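You operate a simulated robot arm through the tools that you are given. There is no shell and no other tool.

You run a simulated robot arm. Do the job below in one go: nothing can be reset, and whatever is moved stays where it is left.

Task
Light the small lamp from the long board with the dial at 3, then stand it in the low crate.
Fine: in the round socket; push the brass bar in before switching on, switch off before drawing it back; no higher number, and leave the dial there; never lift hot glass.

The check looks at the end state, three seconds after you hand in, the way a careful person would. Anything else that was tipped, shoved, dropped, spilled or broken makes it a failure.

Robot
A 7-joint arm with a two-finger parallel gripper, fixed in place. Base frame: the origin is on the floor under the middle of its stand, x ahead of it, y to its left, z up. Units: cm, rad, N and s.
With the tool pointing down near the work surface it reaches from about 44 to 90 cm from the base axis. Its first joint turns from -0.297 to 2.199 rad. Payload 1.57 kg.
The tool frame sits at the grasp point between the pads (the TCP): z along the fingers, y along the line on which they close. The tips reach 3 cm beyond it. Largest opening 8 cm; finger width 1.7, thickness 1.2; the body of the gripper, 4 by 8.2 cm, starts 8 cm behind the TCP.
Orientation is that of the tool frame in the base frame, as a unit quaternion [x, y, z, w]. With the fingers straight down and closing along the base's y, the tool's x points along the base's -x, its y along +y and its z along -z.

Tools
- The arm moves only by the tool send_rows. Its argument "deltas" is a list of rows, each a list of 7 numbers: the shift along the tool's x, y, z in cm, then the turn, a rotation vector about the tool's x, y, z in degrees, then the opening in per cent of the stroke, from 0 (shut) to 100 (fully open). In form: [[x, y, z, ax, ay, az, claw], ...]. A call has 1 to 20 rows; each row shifts and turns the commanded pose from where the row before left it, along the tool's axes as they then stand. Rows are played at 5 a second. More than 5 cm and 0.15 rad between two rows, or a gripper value outside its range, and nothing of the call is played. Where a pose cannot be reached the arm comes as near as it can. A force on the tool above 60 N (or 10 N above the force at the start of the call, whichever is more), or a blocked arm, ends the call early, and 0.2 s more pass. The fingers move at their own pace (about 4.5 cm/s each) and stop on an object; they squeeze with about 43 N. The grip force told is the motor's: it shows also when the fingers shut on nothing. Time passes only in rows, and 0.2 s behind the last, so rows that do not move let the fingers close. The reply holds the time, the measured pose of the TCP, the force on the tool along the base axes, the opening and the grip force, in the units named above and with some noise, with the torque about the TCP (base axes, N m) and any sound that the robot's microphone picked up.
- Cameras (640 x 400 px; columns grow to the right, rows downward): "scene" is fixed at [39.84, 50.24, 139.32]; the picture's right is [-0.98, -0.18, 0.00], its down [-0.08, 0.43, -0.90] and it looks along [0.16, -0.88, -0.44] (base axes); focal length 346 px, centre (320, 200). "wrist" rides on the gripper at [7.2, -0.7, -12.2] in the tool frame; the picture's right is [0.09, 1.00, 0.00], its down [-0.84, 0.08, -0.54] and it looks along [-0.54, 0.05, 0.84] (tool axes); focal length 238 px, centre (320, 200). There is no depth. A picture from a camera that has moved, and an enlarged one, comes with that camera's place and axes in the base frame and with its lens.
- camera(camera): a new picture of that camera. It takes no simulated time.
- move_column(by): slides the trunk up (or, below 0, down) by that many cm; the arm rides with it, the base frame stays. It gives what a move gives, with no picture.
- zoom(camera, box): a new picture of the part [left, top, right, bottom] of that camera's present view, enlarged. It takes no simulated time.
- sign_off(): hands the job in; it is judged then, once.

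Places have to be worked out from the pictures, the camera data and where the tool is seen. Open the gripper and draw the arm clear of the work before you hand the job in, unless the task says otherwise.

The tools are called after "Request:" as name(argument=value, ...) on one line, values as JSON. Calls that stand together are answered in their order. send_rows: Moves the arm, as the interface text tells. Its arguments: {"type":"object","properties":{"deltas":{"type":"array","items":{"type":"array","items":{"type":"number"}}}},"required":["deltas"]} The other tools are called the same way: move_column (by) moves the trunk up or down; camera (camera) takes a picture; zoom (camera, box) takes an enlarged picture of a part of a camera's view; sign_off () hands the job in.

At the start:

```text
time: 0.0
tcp_pos: [70.95, -3.58, 118.9]
orientation: [0.0, 1.0, 0.0, 0.0]
contact_force: [-1.0, 0.5, -1.4]
ft_torque: [0.01, -0.03, 0.02]
grip_width: 7.99
grasp_force: 0.0
trunk travel left (down, up): [-67.5, 11.5]
```

scene: 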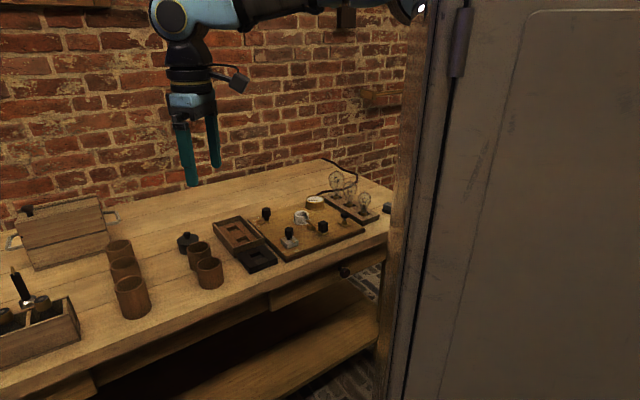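
wrist: 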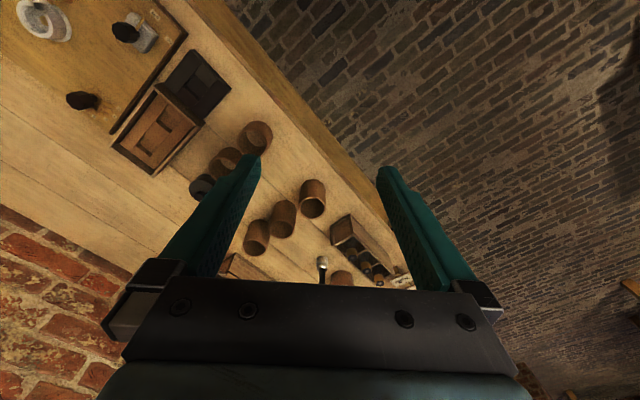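

I start by enlarging the scene view to recognise the devices on the bench before moving anything.

Request:
zoom(camera="scene", box=[200, 150, 400, 275])

Request:
zoom(camera="scene", box=[0, 180, 240, 370])

Request:
zoom(camera="wrist", box=[0, 0, 260, 200])

Request:
zoom(camera="wrist", box=[200, 150, 440, 300])

```text
3.20 times, centred on (300, 212) of scene
camera zoom: at [39.84, 50.24, 139.32], right [-0.98, -0.18, 0.0], down [-0.08, 0.43, -0.9], along [0.16, -0.88, -0.44], focal length 1106 px, centre (384, 160)
```

zoom: 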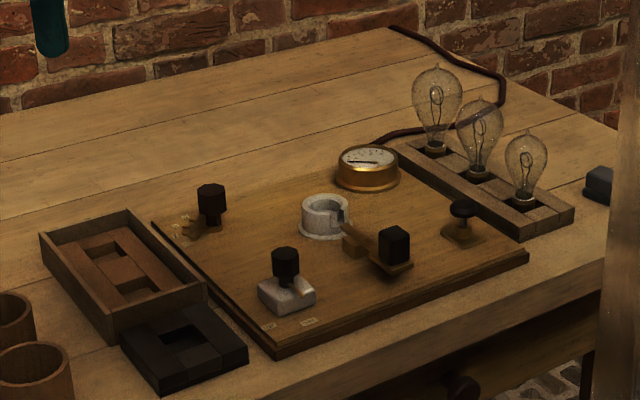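

```text
2.11 times, centred on (120, 275) of scene
camera zoom: at [39.84, 50.24, 139.32], right [-0.98, -0.18, 0.0], down [-0.08, 0.43, -0.9], along [0.16, -0.88, -0.44], focal length 727 px, centre (741, 42)
```

zoom: 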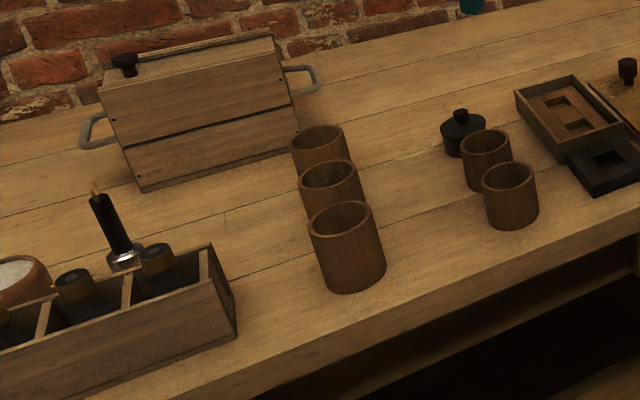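

```text
2.00 times, centred on (130, 100) of wrist
camera zoom: at [63.69, -4.17, 130.96], right [-0.09, 1.0, 0.0], down [0.84, 0.08, 0.54], along [0.54, 0.05, -0.84], focal length 477 px, centre (700, 400)
```

zoom: 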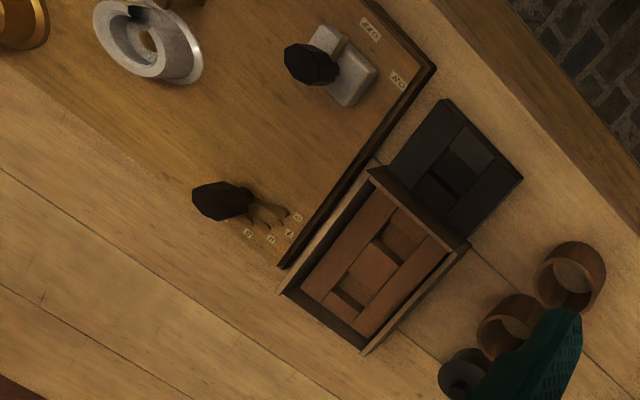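

```text
2.67 times, centred on (320, 225) of wrist
camera zoom: at [63.69, -4.17, 130.96], right [-0.09, 1.0, 0.0], down [0.84, 0.08, 0.54], along [0.54, 0.05, -0.84], focal length 636 px, centre (320, 133)
```

zoom: 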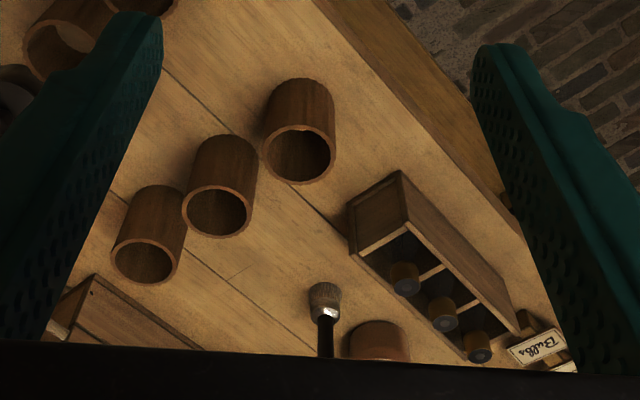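

The board with dial, socket and switches lies around x 45–80, y −70…−30, with its top about z 80. I move the tool sideways high above everything to look straight down at the board.

Request:
send_rows(deltas=[[1.5, -5, 0, 0, 0, 0, 100], [1.5, -5, 0, 0, 0, 0, 100], [1.5, -5, 0, 0, 0, 0, 100], [1.5, -5, 0, 0, 0, 0, 100], [1.5, -5, 0, 0, 0, 0, 100], [1.5, -5, 0, 0, 0, 0, 100]])

Request:
camera(camera="wrist")

Request:
camera(camera="scene")

```text
refused: row 1 steps farther than a row can; nothing moved
```

```text
taken
camera wrist: at [63.69, -4.17, 130.96], right [-0.09, 1.0, 0.0], down [0.84, 0.08, 0.54], along [0.54, 0.05, -0.84], focal length 238 px, centre (320, 200)
```

wrist: 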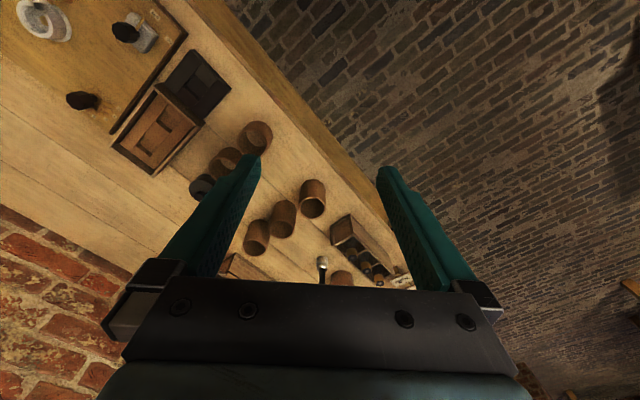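

```text
taken
```

scene: 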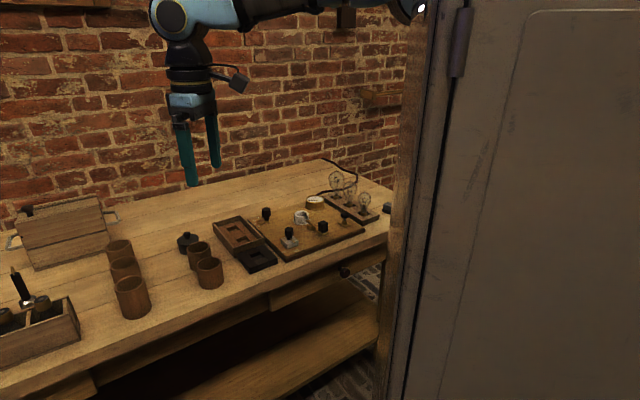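

The step length was over 5 cm per row, so I send shorter rows of the same sideways move.

Request:
send_rows(deltas=[[1.5, -4.5, 0, 0, 0, 0, 100], [1.5, -4.5, 0, 0, 0, 0, 100], [1.5, -4.5, 0, 0, 0, 0, 100], [1.5, -4.5, 0, 0, 0, 0, 100], [1.5, -4.5, 0, 0, 0, 0, 100], [1.5, -4.5, 0, 0, 0, 0, 100]])

Request:
camera(camera="wrist")

```text
time: 1.4
tcp_pos: [61.85, -30.37, 118.71]
orientation: [-0.001, 1.0, 0.0, -0.001]
contact_force: [0.2, 0.7, 0.5]
ft_torque: [-0.03, 0.02, 0.0]
grip_width: 8.0
grasp_force: 0.1
trunk travel left (down, up): [-67.5, 11.5]
```

```text
taken
camera wrist: at [54.63, -31.06, 130.93], right [-0.09, 1.0, 0.0], down [0.84, 0.08, 0.54], along [0.54, 0.05, -0.84], focal length 238 px, centre (320, 200)
```

wrist: 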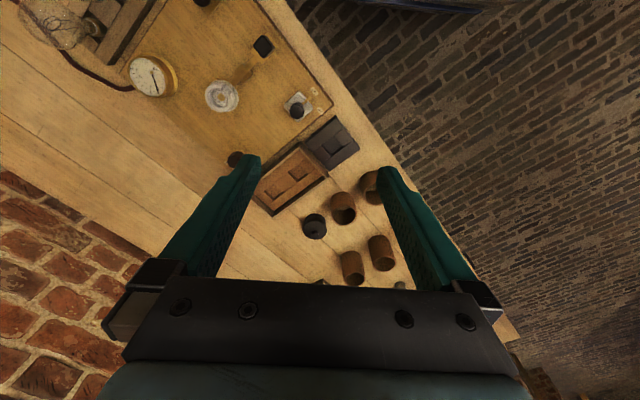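

That works; the arm follows at this angle. Now I turn the tool 45° so that the camera faces the bench squarely.

Request:
send_rows(deltas=[[1.5, -2.5, 0, 0, 0, 7.5, 100], [2, -2, 0, 0, 0, 7.5, 100], [2, -2, 0, 0, 0, 7.5, 100], [2, -2, 0, 0, 0, 7.5, 100], [2, -2, 0, 0, 0, 7.5, 100], [2, -2, 0, 0, 0, 7.5, 100]])

Request:
camera(camera="wrist")

```text
time: 2.8
tcp_pos: [47.74, -38.18, 118.78]
orientation: [0.382, 0.924, -0.001, 0.0]
contact_force: [0.1, -0.1, -0.9]
ft_torque: [-0.01, 0.03, 0.0]
grip_width: 7.99
grasp_force: 0.0
trunk travel left (down, up): [-67.5, 11.5]
```

```text
taken
camera wrist: at [42.17, -33.66, 130.95], right [0.64, 0.77, 0.0], down [0.65, -0.54, 0.54], along [0.42, -0.35, -0.84], focal length 238 px, centre (320, 200)
```

wrist: 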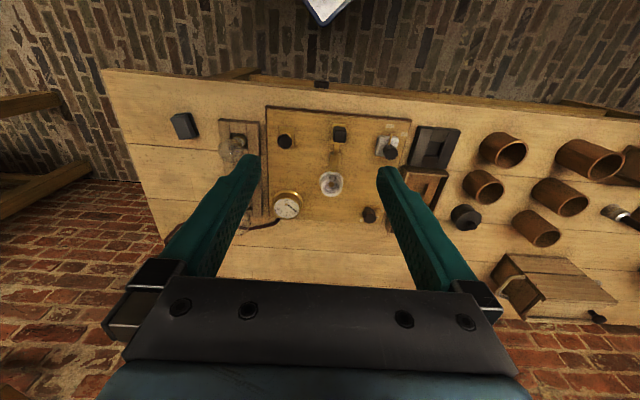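

The board is now squarely in view. I enlarge its parts to read labels and shapes.

Request:
zoom(camera="wrist", box=[250, 90, 430, 240])

Request:
zoom(camera="wrist", box=[360, 110, 470, 200])

Request:
zoom(camera="wrist", box=[100, 60, 300, 240])

Request:
zoom(camera="wrist", box=[400, 80, 640, 330])

```text
2.67 times, centred on (340, 165) of wrist
camera zoom: at [42.17, -33.66, 130.95], right [0.64, 0.77, 0.0], down [0.65, -0.54, 0.54], along [0.42, -0.35, -0.84], focal length 636 px, centre (267, 293)
```

zoom: 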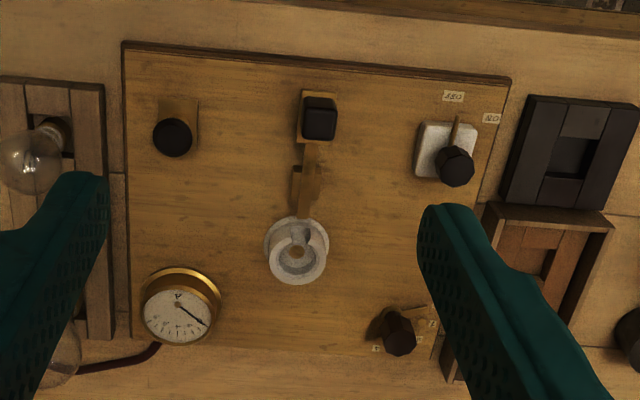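

```text
4.44 times, centred on (415, 155) of wrist
camera zoom: at [42.17, -33.66, 130.95], right [0.64, 0.77, 0.0], down [0.65, -0.54, 0.54], along [0.42, -0.35, -0.84], focal length 1059 px, centre (-102, 400)
```

zoom: 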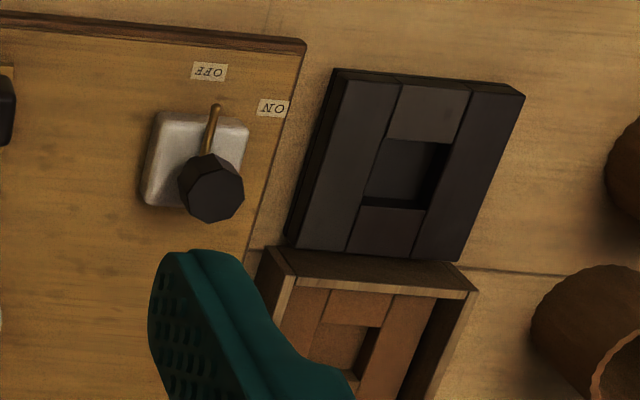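

```text
2.22 times, centred on (200, 150) of wrist
camera zoom: at [42.17, -33.66, 130.95], right [0.64, 0.77, 0.0], down [0.65, -0.54, 0.54], along [0.42, -0.35, -0.84], focal length 530 px, centre (587, 311)
```

zoom: 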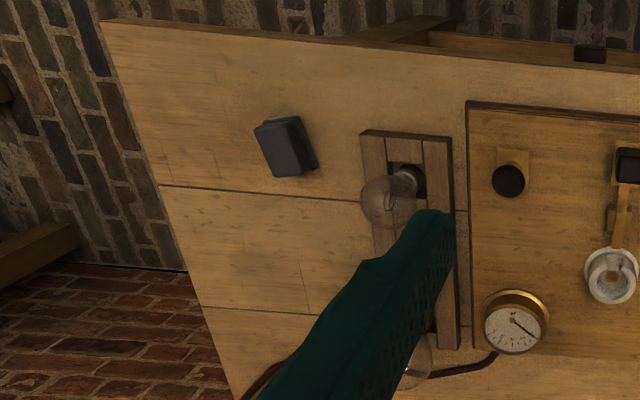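

```text
1.60 times, centred on (520, 205) of wrist
camera zoom: at [42.17, -33.66, 130.95], right [0.64, 0.77, 0.0], down [0.65, -0.54, 0.54], along [0.42, -0.35, -0.84], focal length 381 px, centre (0, 192)
```

zoom: 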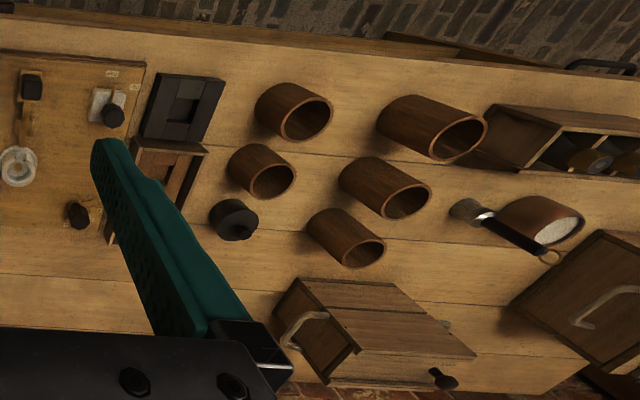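

The board carries an ON/OFF rotary switch (now pointing at OFF), a dial at the far right corner, a push knob, a slider into the round socket, and a meter. Next I look closely at the two holders right of the board to tell which is the "low crate".

Request:
send_rows(deltas=[[0.83, 3.6, 3, 0, 0, 0, 100], [0.83, 3.6, 3, 0, 0, 0, 100], [0.83, 3.6, 3, 0, 0, 0, 100], [0.83, 3.6, 3, 0, 0, 0, 100], [0.83, 3.6, 3, 0, 0, 0, 100]])

Request:
camera(camera="wrist")

Request:
zoom(camera="wrist", box=[240, 60, 420, 260])

```text
time: 4.0
tcp_pos: [57.55, -22.45, 103.72]
orientation: [0.383, 0.924, -0.001, 0.001]
contact_force: [-0.4, 0.1, -0.4]
ft_torque: [0.01, -0.06, -0.02]
grip_width: 8.02
grasp_force: 0.2
trunk travel left (down, up): [-67.5, 11.5]
```

```text
taken
camera wrist: at [52.0, -17.91, 115.82], right [0.64, 0.77, 0.0], down [0.65, -0.54, 0.54], along [0.42, -0.35, -0.84], focal length 238 px, centre (320, 200)
```

wrist: 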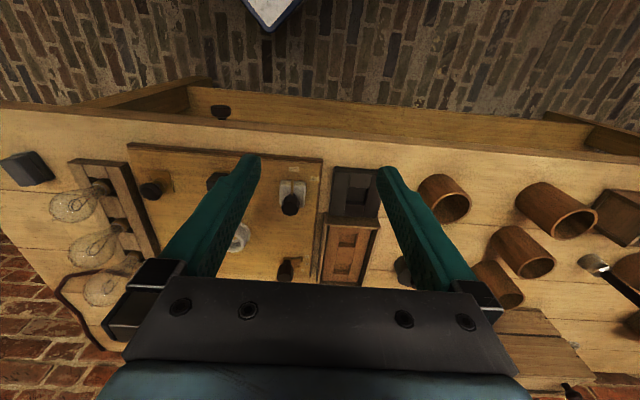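

```text
2.00 times, centred on (330, 160) of wrist
camera zoom: at [52.0, -17.91, 115.82], right [0.64, 0.77, 0.0], down [0.65, -0.54, 0.54], along [0.42, -0.35, -0.84], focal length 477 px, centre (300, 280)
```

zoom: 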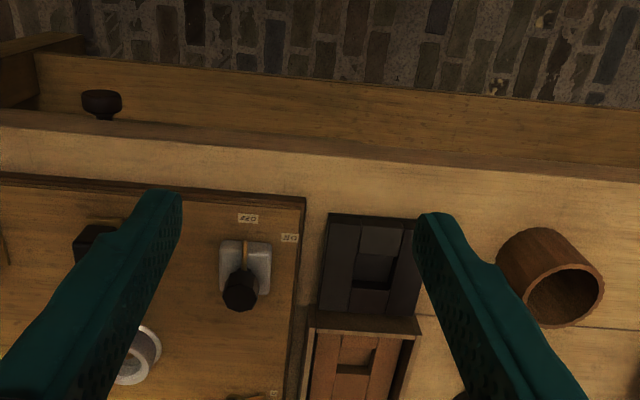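

The two holders (dark block in front, brown walled box behind it) need a more vertical view. I move the camera over them at the same height.

Request:
send_rows(deltas=[[-4.24, 0.85, 0, 0, 0, 0, 100], [-4.24, 0.85, 0, 0, 0, 0, 100], [-4.24, 0.85, 0, 0, 0, 0, 100], [-4.24, 0.85, 0, 0, 0, 0, 100]])

Request:
camera(camera="wrist")

Request:
zoom(camera="wrist", box=[200, 0, 400, 160])

Request:
zoom(camera="wrist", box=[180, 60, 300, 180])

```text
time: 5.0
tcp_pos: [71.91, -32.17, 103.75]
orientation: [0.382, 0.924, 0.0, 0.0]
contact_force: [-0.6, 0.4, 1.3]
ft_torque: [0.01, -0.03, 0.02]
grip_width: 8.0
grasp_force: 0.1
trunk travel left (down, up): [-67.5, 11.5]
```

```text
taken
camera wrist: at [66.24, -27.43, 116.0], right [0.64, 0.77, 0.0], down [0.65, -0.54, 0.54], along [0.42, -0.35, -0.84], focal length 238 px, centre (320, 200)
```

wrist: 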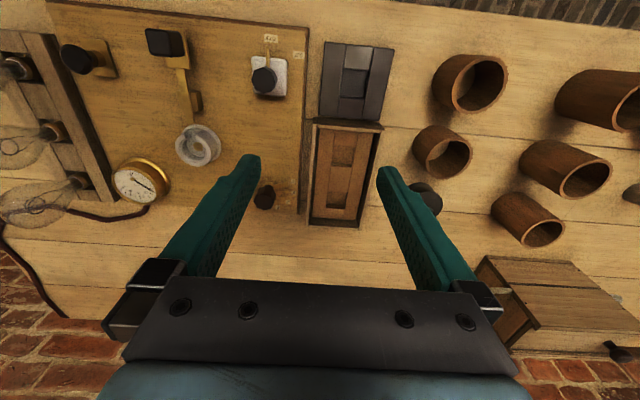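

```text
2.50 times, centred on (300, 80) of wrist
camera zoom: at [66.24, -27.43, 116.0], right [0.64, 0.77, 0.0], down [0.65, -0.54, 0.54], along [0.42, -0.35, -0.84], focal length 596 px, centre (370, 500)
```

zoom: 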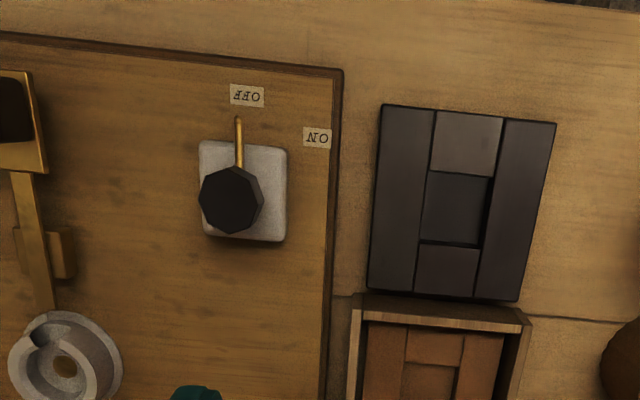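

```text
3.33 times, centred on (240, 120) of wrist
camera zoom: at [66.24, -27.43, 116.0], right [0.64, 0.77, 0.0], down [0.65, -0.54, 0.54], along [0.42, -0.35, -0.84], focal length 794 px, centre (587, 467)
```

zoom: 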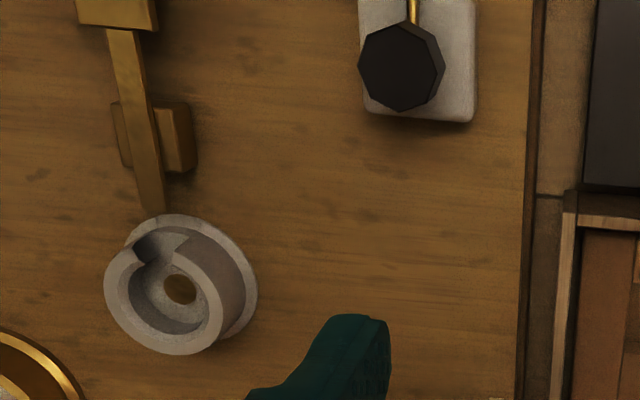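

I zoom on the brown walled box, the dial and the bulb board from here before moving on.

Request:
zoom(camera="wrist", box=[280, 90, 400, 240])

Request:
zoom(camera="wrist", box=[220, 160, 320, 230])

Request:
zoom(camera="wrist", box=[0, 20, 200, 230])

```text
2.67 times, centred on (340, 165) of wrist
camera zoom: at [66.24, -27.43, 116.0], right [0.64, 0.77, 0.0], down [0.65, -0.54, 0.54], along [0.42, -0.35, -0.84], focal length 636 px, centre (267, 293)
```

zoom: 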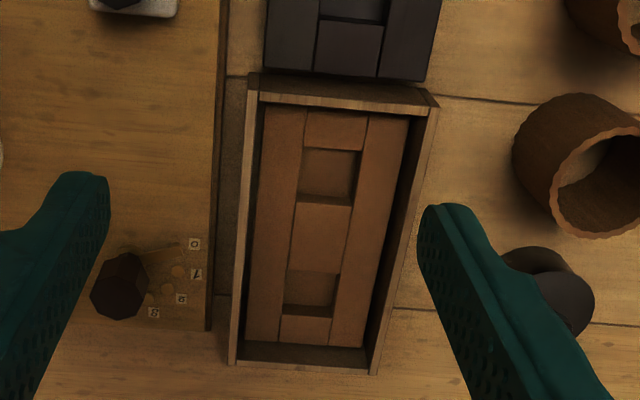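

```text
5.71 times, centred on (270, 195) of wrist
camera zoom: at [66.24, -27.43, 116.0], right [0.64, 0.77, 0.0], down [0.65, -0.54, 0.54], along [0.42, -0.35, -0.84], focal length 1362 px, centre (606, 229)
```

zoom: 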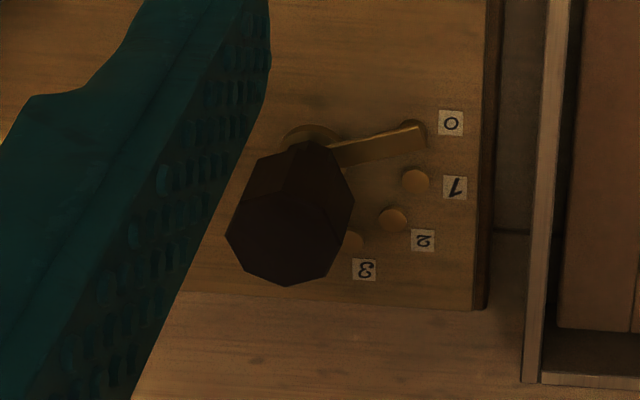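

```text
1.90 times, centred on (100, 125) of wrist
camera zoom: at [66.24, -27.43, 116.0], right [0.64, 0.77, 0.0], down [0.65, -0.54, 0.54], along [0.42, -0.35, -0.84], focal length 454 px, centre (739, 343)
```

zoom: 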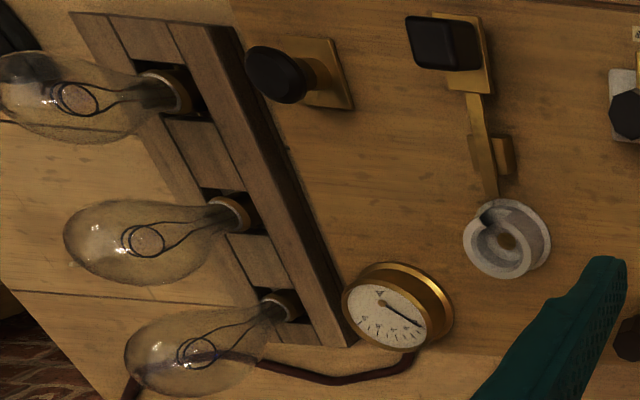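

The dial stands at 0 with 1, 2, 3 following clockwise; the brown box by the board is a low walled crate with two square holes, the dark thing is a one-hole block. To be sure there is no other low crate, I raise the tool and tilt the camera to survey the rest of the bench and the space below.

Request:
send_rows(deltas=[[4, 0, -2.5, 0, 0, 0, 100], [4, 0, -2.5, 0, 0, 0, 100], [4, 0, -2.5, 0, 0, 0, 100], [4, 0, -2.5, 0, 0, -8, 100], [0, 0, 0, 0, 0, -8, 100], [0, 0, 0, 0, 0, -8, 100], [0, 0, 0, 0, 0, -8, 100], [0, 0, 0, 0, 0, -8, 100]])

Request:
camera(camera="wrist")

```text
time: 6.8
tcp_pos: [60.32, -20.83, 113.88]
orientation: [0.043, 0.999, 0.0, 0.0]
contact_force: [-0.5, -0.4, 0.5]
ft_torque: [0.01, 0.03, 0.01]
grip_width: 8.0
grasp_force: 0.1
trunk travel left (down, up): [-67.5, 11.5]
```

```text
taken
camera wrist: at [53.18, -20.94, 125.97], right [-0.01, 1.0, 0.0], down [0.84, 0.01, 0.54], along [0.54, 0.0, -0.84], focal length 238 px, centre (320, 200)
```

wrist: 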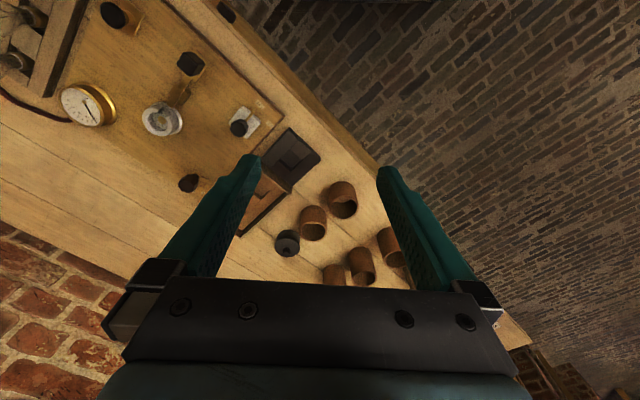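

I turn further left and tilt up so the camera looks along the bench toward its right end.

Request:
send_rows(deltas=[[0, 0, 0, 0, 0, -8, 100], [0, 0, 0, 0, 0, -8, 100], [0, 0, 0, 0, 0, -8, 100], [0, 0, 0, 0, -8, 0, 100], [0, 0, 0, 0, -8, 0, 100], [0, 0, 0, 0, -8, 0, 100], [0, 0, 0, 0, -8, 0, 100]])

Request:
camera(camera="wrist")

```text
time: 8.4
tcp_pos: [60.53, -21.04, 113.84]
orientation: [-0.16, 0.948, 0.045, 0.273]
contact_force: [-0.1, 0.7, 0.9]
ft_torque: [0.0, 0.01, 0.01]
grip_width: 8.01
grasp_force: 0.1
trunk travel left (down, up): [-67.5, 11.5]
```

```text
taken
camera wrist: at [48.77, -25.66, 120.32], right [-0.4, 0.92, -0.05], down [0.37, 0.21, 0.9], along [0.84, 0.34, -0.43], focal length 238 px, centre (320, 200)
```

wrist: 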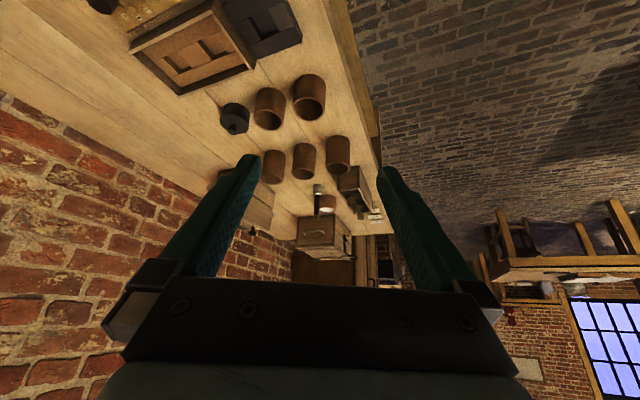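

I enlarge the far end of the bench in this (upside-down) view to see what boxes stand there.

Request:
zoom(camera="wrist", box=[230, 120, 430, 290])

Request:
zoom(camera="wrist", box=[120, 0, 320, 140])

```text
2.35 times, centred on (330, 205) of wrist
camera zoom: at [48.77, -25.66, 120.32], right [-0.4, 0.92, -0.05], down [0.37, 0.21, 0.9], along [0.84, 0.34, -0.43], focal length 561 px, centre (296, 188)
```

zoom: 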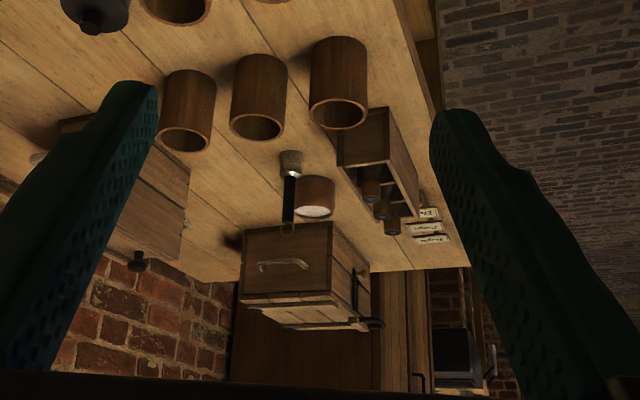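

```text
2.86 times, centred on (220, 70) of wrist
camera zoom: at [48.77, -25.66, 120.32], right [-0.4, 0.92, -0.05], down [0.37, 0.21, 0.9], along [0.84, 0.34, -0.43], focal length 681 px, centre (606, 571)
```

zoom: 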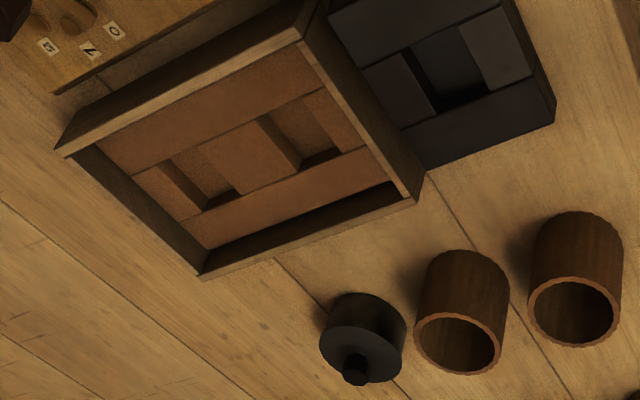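

The far-end boxes are out of reach and no other holder stands near, so the brown walled box beside the board is the low crate. I turn the tool back square to the bench and move over the board for measuring.

Request:
send_rows(deltas=[[0, 0, 0, 0, 8, 0, 100], [0, 0, 0, 0, 8, 0, 100], [0, 0, 0, 0, 8, 0, 100], [0, 0, 0, 0, 8, 0, 100], [0, 0, 0, 0, 0, 8, 100], [0, 0, 0, 0, 0, 8, 100], [0, 0, 0, 0, 0, 8, 100], [0, 0, 0, 0, 0, 8, 100], [0, 0, 0, 0, 0, 8, 100], [0, 0, 0, 0, 0, 8, 100], [0, 0, 0, 0, 0, 8, 100], [0, 0, 0, 0, 0, 8, 100], [-2.4, -3, 1.3, 0, 0, 0, 100], [-2.4, -3, 1.3, 0, 0, 0, 100], [-2.4, -3, 1.3, 0, 0, 0, 100], [-2.4, -3, 1.3, 0, 0, 0, 100], [-2.4, -3, 1.3, 0, 0, 0, 100], [-2.4, -3, 1.3, 0, 0, 0, 100]])

Request:
camera(camera="wrist")

Request:
zoom(camera="wrist", box=[120, 0, 440, 200])

Request:
zoom(camera="wrist", box=[40, 0, 240, 170])

```text
time: 12.2
tcp_pos: [57.89, -43.95, 105.91]
orientation: [0.382, 0.924, 0.0, 0.0]
contact_force: [-0.4, 0.7, -0.4]
ft_torque: [-0.06, -0.01, -0.02]
grip_width: 8.01
grasp_force: 0.0
trunk travel left (down, up): [-67.5, 11.5]
```

```text
taken
camera wrist: at [52.33, -39.29, 118.14], right [0.64, 0.77, 0.0], down [0.65, -0.54, 0.54], along [0.42, -0.35, -0.84], focal length 238 px, centre (320, 200)
```

wrist: 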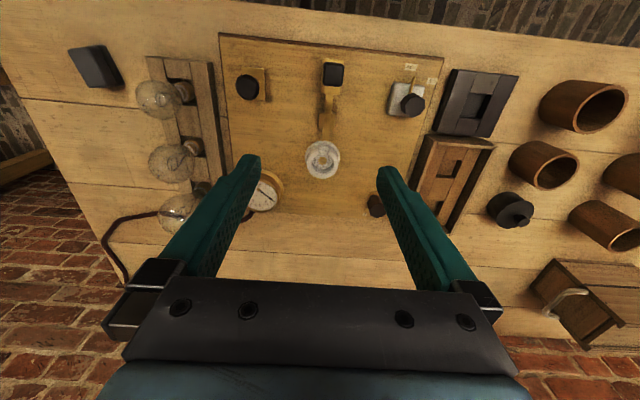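

```text
2.00 times, centred on (280, 100) of wrist
camera zoom: at [52.33, -39.29, 118.14], right [0.64, 0.77, 0.0], down [0.65, -0.54, 0.54], along [0.42, -0.35, -0.84], focal length 477 px, centre (400, 400)
```

zoom: 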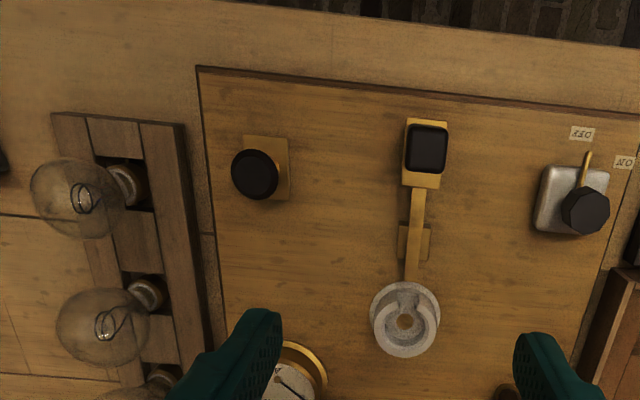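

```text
2.35 times, centred on (140, 85) of wrist
camera zoom: at [52.33, -39.29, 118.14], right [0.64, 0.77, 0.0], down [0.65, -0.54, 0.54], along [0.42, -0.35, -0.84], focal length 561 px, centre (744, 471)
```

zoom: 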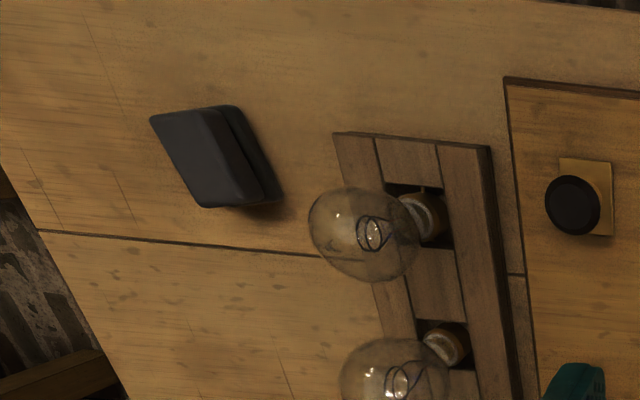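

Triangulating from both cameras: socket ≈(64.1, −48.6, 83.3), slider handle ≈(55.4, −39.9, 85), switch knob ≈(64.5, −34.4, 86.8), dial ≈(76.1, −46.8, 85.7), small front bulb ≈(43.9, −57.8, 87). I go above the dial first to look at it from straight overhead.

Request:
send_rows(deltas=[[-2.98, 2.17, 1.2, 0, 0, 0, 100], [-2.98, 2.17, 1.2, 0, 0, 0, 100], [-2.98, 2.17, 1.2, 0, 0, 0, 100], [-2.98, 2.17, 1.2, 0, 0, 0, 100], [-2.98, 2.17, 1.2, 0, 0, 0, 100]])

Request:
camera(camera="wrist")

Request:
zoom(camera="wrist", box=[260, 60, 400, 220])

```text
time: 13.4
tcp_pos: [76.04, -46.78, 99.88]
orientation: [0.382, 0.924, 0.0, -0.001]
contact_force: [-0.6, 0.0, 0.5]
ft_torque: [0.01, -0.03, 0.0]
grip_width: 8.02
grasp_force: 0.1
trunk travel left (down, up): [-67.5, 11.5]
```

```text
taken
camera wrist: at [70.45, -42.11, 112.04], right [0.64, 0.77, 0.0], down [0.65, -0.54, 0.54], along [0.42, -0.35, -0.84], focal length 238 px, centre (320, 200)
```

wrist: 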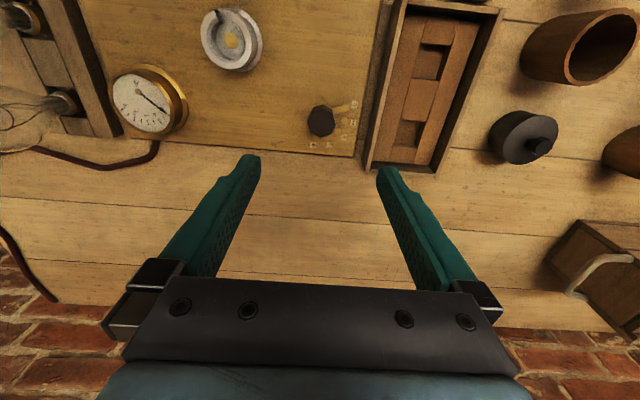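

```text
2.50 times, centred on (330, 140) of wrist
camera zoom: at [70.45, -42.11, 112.04], right [0.64, 0.77, 0.0], down [0.65, -0.54, 0.54], along [0.42, -0.35, -0.84], focal length 596 px, centre (295, 350)
```

zoom: 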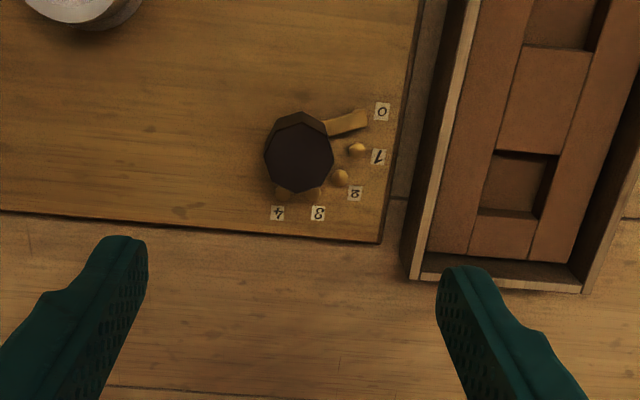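

There is also a 4 after the 3, so the turn must stop precisely. I enlarge the dial strongly to measure the label and stud angles.

Request:
zoom(camera="wrist", box=[300, 85, 370, 155])

Request:
zoom(camera="scene", box=[240, 195, 300, 235])

```text
5.71 times, centred on (335, 120) of wrist
camera zoom: at [70.45, -42.11, 112.04], right [0.64, 0.77, 0.0], down [0.65, -0.54, 0.54], along [0.42, -0.35, -0.84], focal length 1362 px, centre (234, 657)
```

zoom: 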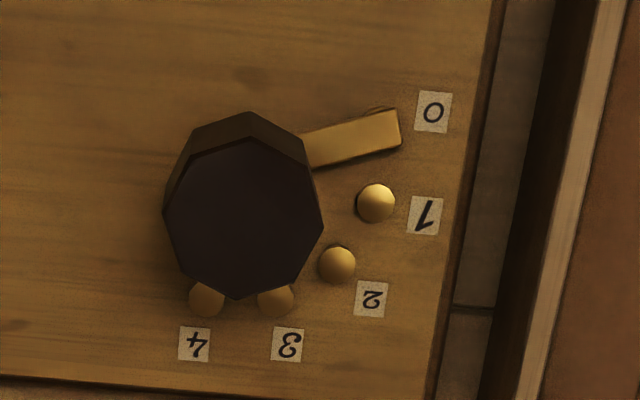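

```text
10.00 times, centred on (270, 215) of scene
camera zoom: at [39.84, 50.24, 139.32], right [-0.98, -0.18, 0.0], down [-0.08, 0.43, -0.9], along [0.16, -0.88, -0.44], focal length 3455 px, centre (820, 50)
```

zoom: 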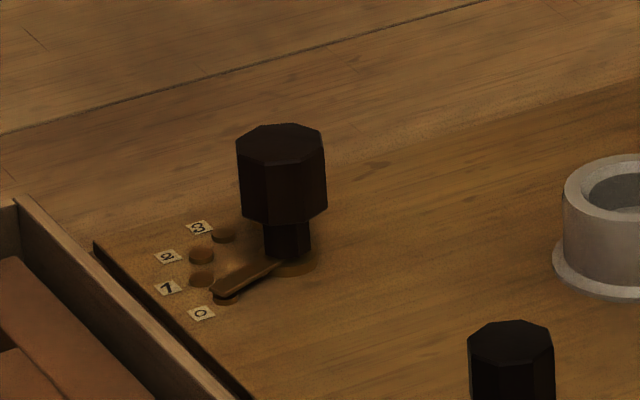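

Dial centre ≈(75.8, −46.4), knob z ≈83.3–86.4, pointer near 66° (base angle) at stud 0, steps of 30°, so 3 lies 90° clockwise. I test in the air that the wrist can turn over the needed range (tool yaw −69° to +21°).

Request:
send_rows(deltas=[[0, 0, 0, 0, 0, 8, 100], [0, 0, 0, 0, 0, 8, 100], [0, 0, 0, 0, 0, 8, 100], [0, 0, 0, 0, 0, 0, 100]])

```text
time: 14.4
tcp_pos: [76.08, -46.78, 99.96]
orientation: [0.567, 0.824, 0.001, 0.0]
contact_force: [-0.8, -0.6, 0.8]
ft_torque: [0.01, -0.03, -0.01]
grip_width: 8.02
grasp_force: 0.0
trunk travel left (down, up): [-67.5, 11.5]
```

The −69° end is reachable. I centre on the dial and turn back to +21° yaw, where the fingers will face a pair of knob flats.

Request:
send_rows(deltas=[[0.45, -0.13, 0, 0, 0, 0, 100], [0, 0, 0, 0, 0, -7.5, 100], [0, 0, 0, 0, 0, -7.5, 100], [0, 0, 0, 0, 0, -7.5, 100], [0, 0, 0, 0, 0, -7.5, 100], [0, 0, 0, 0, 0, -7.5, 100], [0, 0, 0, 0, 0, -7.5, 100], [0, 0, 0, 0, 0, -7.5, 100], [0, 0, 0, 0, 0, -7.5, 100], [0, 0, 0, 0, 0, -7.5, 100], [0, 0, 0, 0, 0, -7.5, 100], [0, 0, 0, 0, 0, -7.5, 100], [0, 0, 0, 0, 0, -7.5, 80], [0, 0, 0, 0, 0, 0, 75]])

Request:
camera(camera="wrist")

Request:
zoom(camera="wrist", box=[270, 70, 370, 180])

```text
time: 17.4
tcp_pos: [75.84, -46.28, 100.02]
orientation: [-0.183, 0.983, 0.0, 0.0]
contact_force: [0.3, -0.5, -0.4]
ft_torque: [-0.03, -0.02, -0.03]
grip_width: 6.0
grasp_force: 0.1
trunk travel left (down, up): [-67.5, 11.5]
```

```text
taken
camera wrist: at [69.36, -49.54, 112.21], right [-0.44, 0.9, 0.0], down [0.75, 0.37, 0.54], along [0.49, 0.24, -0.84], focal length 238 px, centre (320, 200)
```

wrist: 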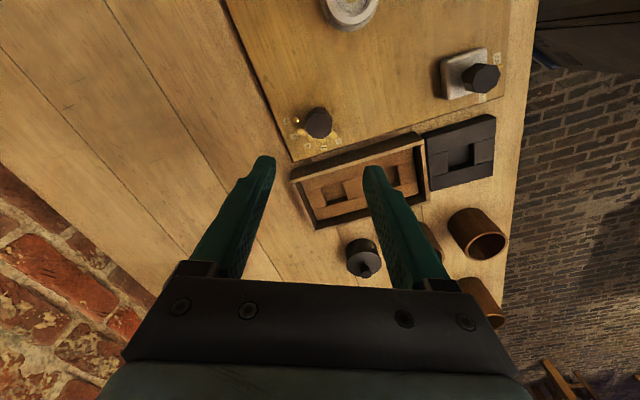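

```text
3.64 times, centred on (320, 125) of wrist
camera zoom: at [69.36, -49.54, 112.21], right [-0.44, 0.9, 0.0], down [0.75, 0.37, 0.54], along [0.49, 0.24, -0.84], focal length 867 px, centre (320, 473)
```

zoom: 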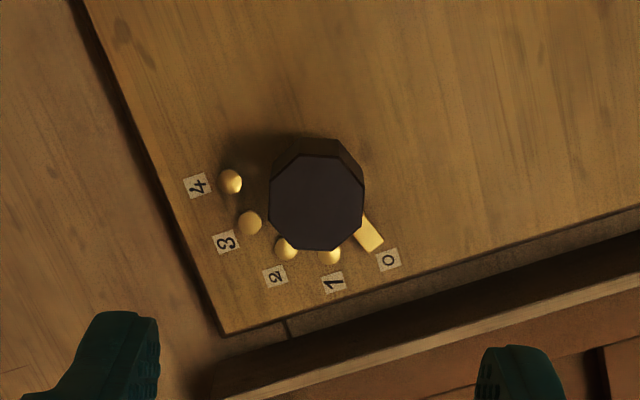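

Knob centre confirmed at (75.8, −46.45); pointer at ≈64°, stud 3 at ≈−25°. I lower the open fingers around the knob, tips staying above the pointer.

Request:
send_rows(deltas=[[0.09, -0.13, 4, 0, 0, 0, 75], [0, 0, 4, 0, 0, 0, 75], [0, 0, 3, 0, 0, 0, 75], [0, 0, 2.0, 0, 0, 0, 75], [0, 0, 0, 0, 0, 0, 75]])

Request:
camera(camera="wrist")

Request:
zoom(camera="scene", box=[230, 180, 310, 235])

```text
time: 18.6
tcp_pos: [75.78, -46.45, 86.93]
orientation: [-0.182, 0.983, 0.0, 0.0]
contact_force: [0.4, 0.1, -0.6]
ft_torque: [-0.02, 0.01, -0.01]
grip_width: 6.0
grasp_force: 0.0
trunk travel left (down, up): [-67.5, 11.5]
```

```text
taken
camera wrist: at [69.21, -49.68, 99.14], right [-0.44, 0.9, 0.0], down [0.75, 0.37, 0.54], along [0.49, 0.24, -0.84], focal length 238 px, centre (320, 200)
```

wrist: 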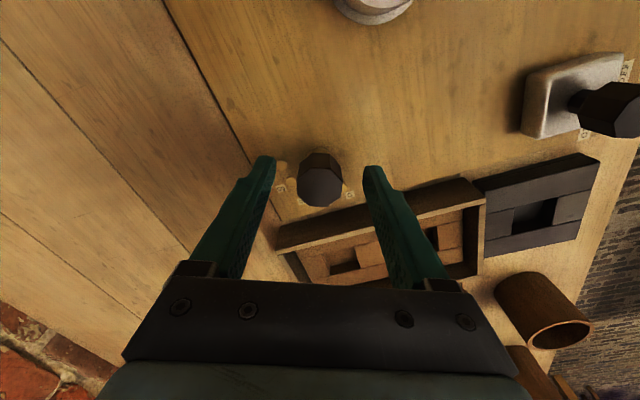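

```text
7.27 times, centred on (270, 208) of scene
camera zoom: at [39.84, 50.24, 139.32], right [-0.98, -0.18, 0.0], down [-0.08, 0.43, -0.9], along [0.16, -0.88, -0.44], focal length 2513 px, centre (684, 146)
```

zoom: 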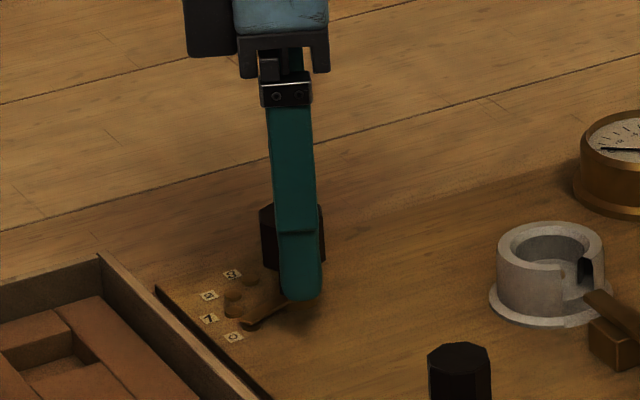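

The knob sits centred between the fingers. I close on it and let the grip settle.

Request:
send_rows(deltas=[[0, 0, 0, 0, 0, 0, 20], [0, 0, 0, 0, 0, 0, 20], [0, 0, 0, 0, 0, 0, 20], [0, 0, 0, 0, 0, 0, 20]])

Request:
zoom(camera="scene", box=[230, 180, 310, 235])

Request:
zoom(camera="wrist", box=[260, 120, 380, 220])

```text
time: 19.6
tcp_pos: [75.65, -46.53, 86.99]
orientation: [-0.182, 0.983, 0.0, -0.001]
contact_force: [2.1, -3.6, -0.6]
ft_torque: [0.3, 0.07, -0.02]
grip_width: 2.98
grasp_force: 33.7
trunk travel left (down, up): [-67.5, 11.5]
```

```text
7.27 times, centred on (270, 208) of scene
camera zoom: at [39.84, 50.24, 139.32], right [-0.98, -0.18, 0.0], down [-0.08, 0.43, -0.9], along [0.16, -0.88, -0.44], focal length 2513 px, centre (684, 146)
```

zoom: 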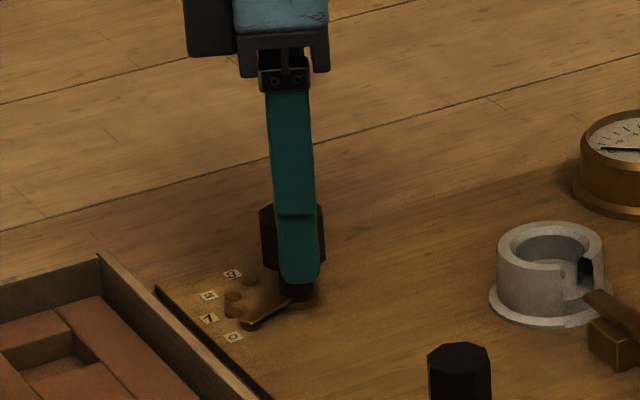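

```text
4.00 times, centred on (320, 170) of wrist
camera zoom: at [69.22, -49.7, 99.15], right [-0.44, 0.9, 0.0], down [0.75, 0.37, 0.54], along [0.49, 0.24, -0.84], focal length 953 px, centre (320, 320)
```

zoom: 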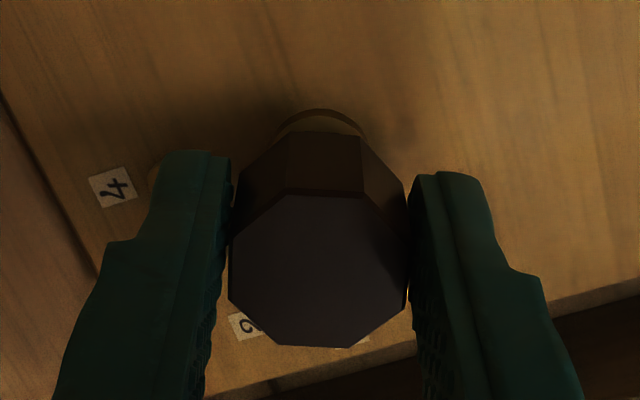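

Grip is firm (2.98 cm, 34 N). I turn the knob clockwise 82.5° first, stopping short of stud 3 to check.

Request:
send_rows(deltas=[[0, 0, 0, 0, 0, 5.5, 20], [0, 0, 0, 0, 0, 5.5, 20], [0, 0, 0, 0, 0, 5.5, 20], [0, 0, 0, 0, 0, 5.5, 20], [0, 0, 0, 0, 0, 5.5, 20], [0, 0, 0, 0, 0, 5.5, 20], [0, 0, 0, 0, 0, 5.5, 20], [0, 0, 0, 0, 0, 5.5, 20], [0, 0, 0, 0, 0, 5.5, 20], [0, 0, 0, 0, 0, 5.5, 20], [0, 0, 0, 0, 0, 5.5, 20], [0, 0, 0, 0, 0, 5.5, 20], [0, 0, 0, 0, 0, 5.5, 20], [0, 0, 0, 0, 0, 5.5, 20], [0, 0, 0, 0, 0, 5.5, 20], [0, 0, 0, 0, 0, 0, 20]])

Request:
zoom(camera="scene", box=[230, 180, 310, 235])

Request:
zoom(camera="wrist", box=[260, 120, 380, 220])

```text
time: 23.0
tcp_pos: [75.74, -46.4, 86.96]
orientation: [0.511, 0.86, 0.0, -0.001]
contact_force: [-11.6, 28.1, -8.1]
ft_torque: [0.86, -0.11, -0.03]
grip_width: 2.97
grasp_force: 39.4
trunk travel left (down, up): [-67.5, 11.5]
```

```text
7.27 times, centred on (270, 208) of scene
camera zoom: at [39.84, 50.24, 139.32], right [-0.98, -0.18, 0.0], down [-0.08, 0.43, -0.9], along [0.16, -0.88, -0.44], focal length 2513 px, centre (684, 146)
```

zoom: 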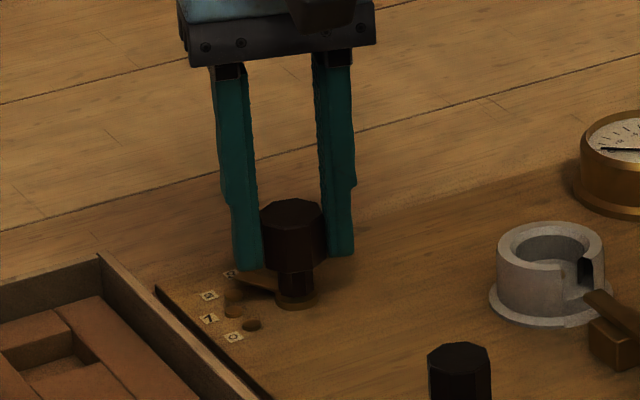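

```text
4.00 times, centred on (320, 170) of wrist
camera zoom: at [71.8, -40.28, 99.17], right [0.83, 0.56, 0.0], down [0.47, -0.7, 0.54], along [0.3, -0.45, -0.84], focal length 953 px, centre (320, 320)
```

zoom: 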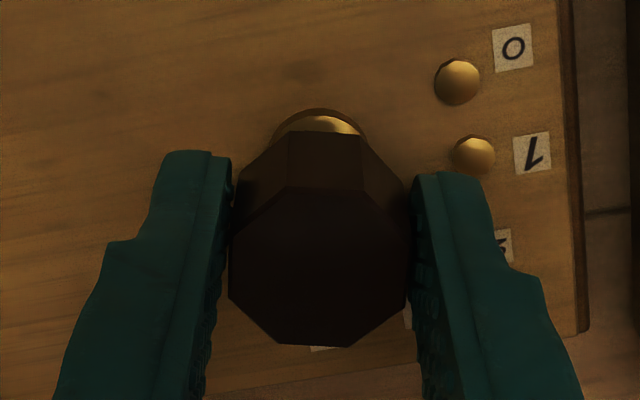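

The pointer is close to 3. There is some side load (≈30 N along the tool's x), so I shift the hand 1 mm to relieve it and turn another 5°.

Request:
send_rows(deltas=[[0.1, 0.01, 0, 0, 0, 0, 20], [0, 0, 0, 0, 0, 2.5, 20], [0, 0, 0, 0, 0, 2.5, 20], [0, 0, 0, 0, 0, 0, 20]])

Request:
zoom(camera="scene", box=[250, 200, 290, 230])

```text
time: 24.0
tcp_pos: [75.72, -46.32, 86.95]
orientation: [0.548, 0.836, 0.0, 0.001]
contact_force: [1.2, 24.7, -6.3]
ft_torque: [0.65, 0.55, 0.02]
grip_width: 2.93
grasp_force: 39.0
trunk travel left (down, up): [-67.5, 11.5]
```

```text
13.33 times, centred on (270, 215) of scene
camera zoom: at [39.84, 50.24, 139.32], right [-0.98, -0.18, 0.0], down [-0.08, 0.43, -0.9], along [0.16, -0.88, -0.44], focal length 4607 px, centre (987, 0)
```

zoom: 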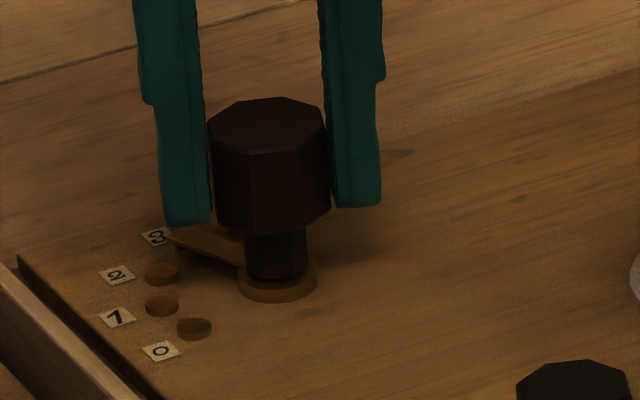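

Pointer is nearly at 3 (87.5° turned). I add 2° and open the fingers gently to check from above.

Request:
send_rows(deltas=[[0.06, 0, 0, 0, 0, 2, 20], [0, 0, 0, 0, 0, 0, 20], [0, 0, 0, 0, 0, 0, 50], [0, 0, 0, 0, 0, 0, 75], [0, 0, 0, 0, 0, 0, 75]])

Request:
zoom(camera="scene", box=[250, 200, 290, 230])

Request:
zoom(camera="wrist", box=[260, 120, 380, 220])

```text
time: 25.2
tcp_pos: [75.6, -46.44, 86.93]
orientation: [0.563, 0.826, 0.0, 0.001]
contact_force: [-0.4, 1.4, 0.0]
ft_torque: [0.02, -0.02, -0.01]
grip_width: 6.0
grasp_force: 0.0
trunk travel left (down, up): [-67.5, 11.5]
```

```text
13.33 times, centred on (270, 215) of scene
camera zoom: at [39.84, 50.24, 139.32], right [-0.98, -0.18, 0.0], down [-0.08, 0.43, -0.9], along [0.16, -0.88, -0.44], focal length 4607 px, centre (987, 0)
```

zoom: 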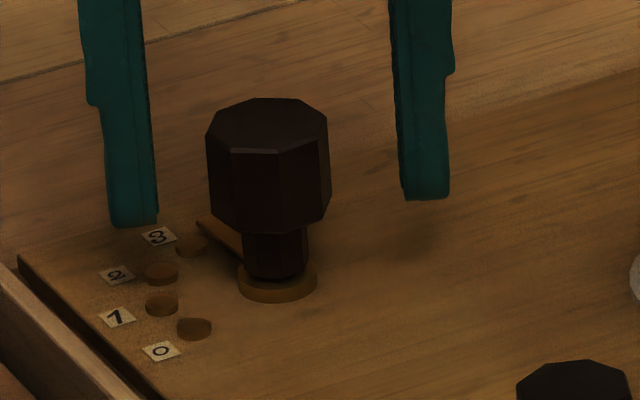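

```text
4.00 times, centred on (320, 170) of wrist
camera zoom: at [72.41, -39.98, 99.15], right [0.89, 0.45, 0.0], down [0.38, -0.75, 0.54], along [0.24, -0.48, -0.84], focal length 953 px, centre (320, 320)
```

zoom: 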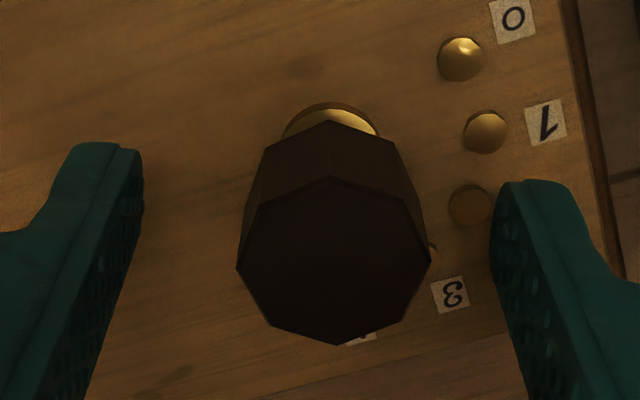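

After release the knob no longer lines up with the fingers: opening with side load seems to have dragged it a bit past 3. I lift straight up and look before correcting.

Request:
send_rows(deltas=[[0, 0, -4, 0, 0, 0, 75], [0, 0, -4, 0, 0, 0, 75], [-2, 0, -3, 0, 0, 0, 75]])

Request:
zoom(camera="wrist", box=[270, 50, 390, 170])

Request:
zoom(camera="scene", box=[250, 200, 290, 230])

```text
time: 26.0
tcp_pos: [76.52, -48.17, 98.01]
orientation: [0.563, 0.826, 0.0, 0.0]
contact_force: [-0.2, 0.4, 0.3]
ft_torque: [0.01, -0.02, 0.02]
grip_width: 5.99
grasp_force: 0.1
trunk travel left (down, up): [-67.5, 11.5]
```

```text
3.33 times, centred on (330, 110) of wrist
camera zoom: at [73.33, -41.83, 110.21], right [0.89, 0.45, 0.0], down [0.38, -0.75, 0.54], along [0.24, -0.48, -0.84], focal length 794 px, centre (287, 500)
```

zoom: 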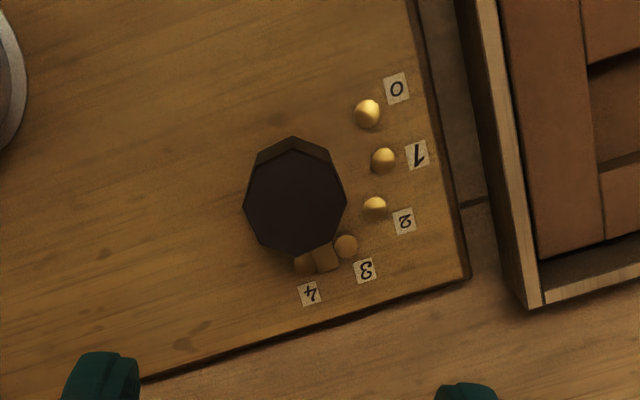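

```text
13.33 times, centred on (270, 215) of scene
camera zoom: at [39.84, 50.24, 139.32], right [-0.98, -0.18, 0.0], down [-0.08, 0.43, -0.9], along [0.16, -0.88, -0.44], focal length 4607 px, centre (987, 0)
```

zoom: 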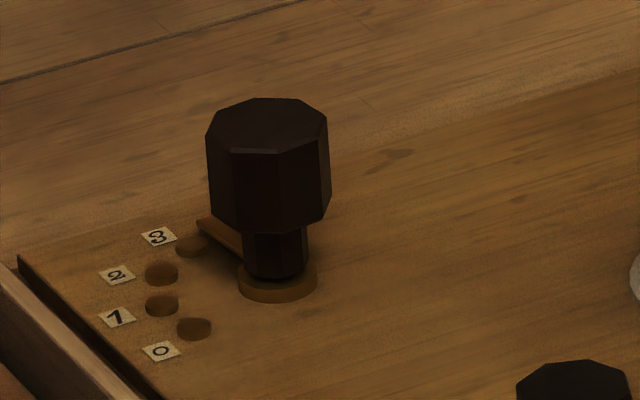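

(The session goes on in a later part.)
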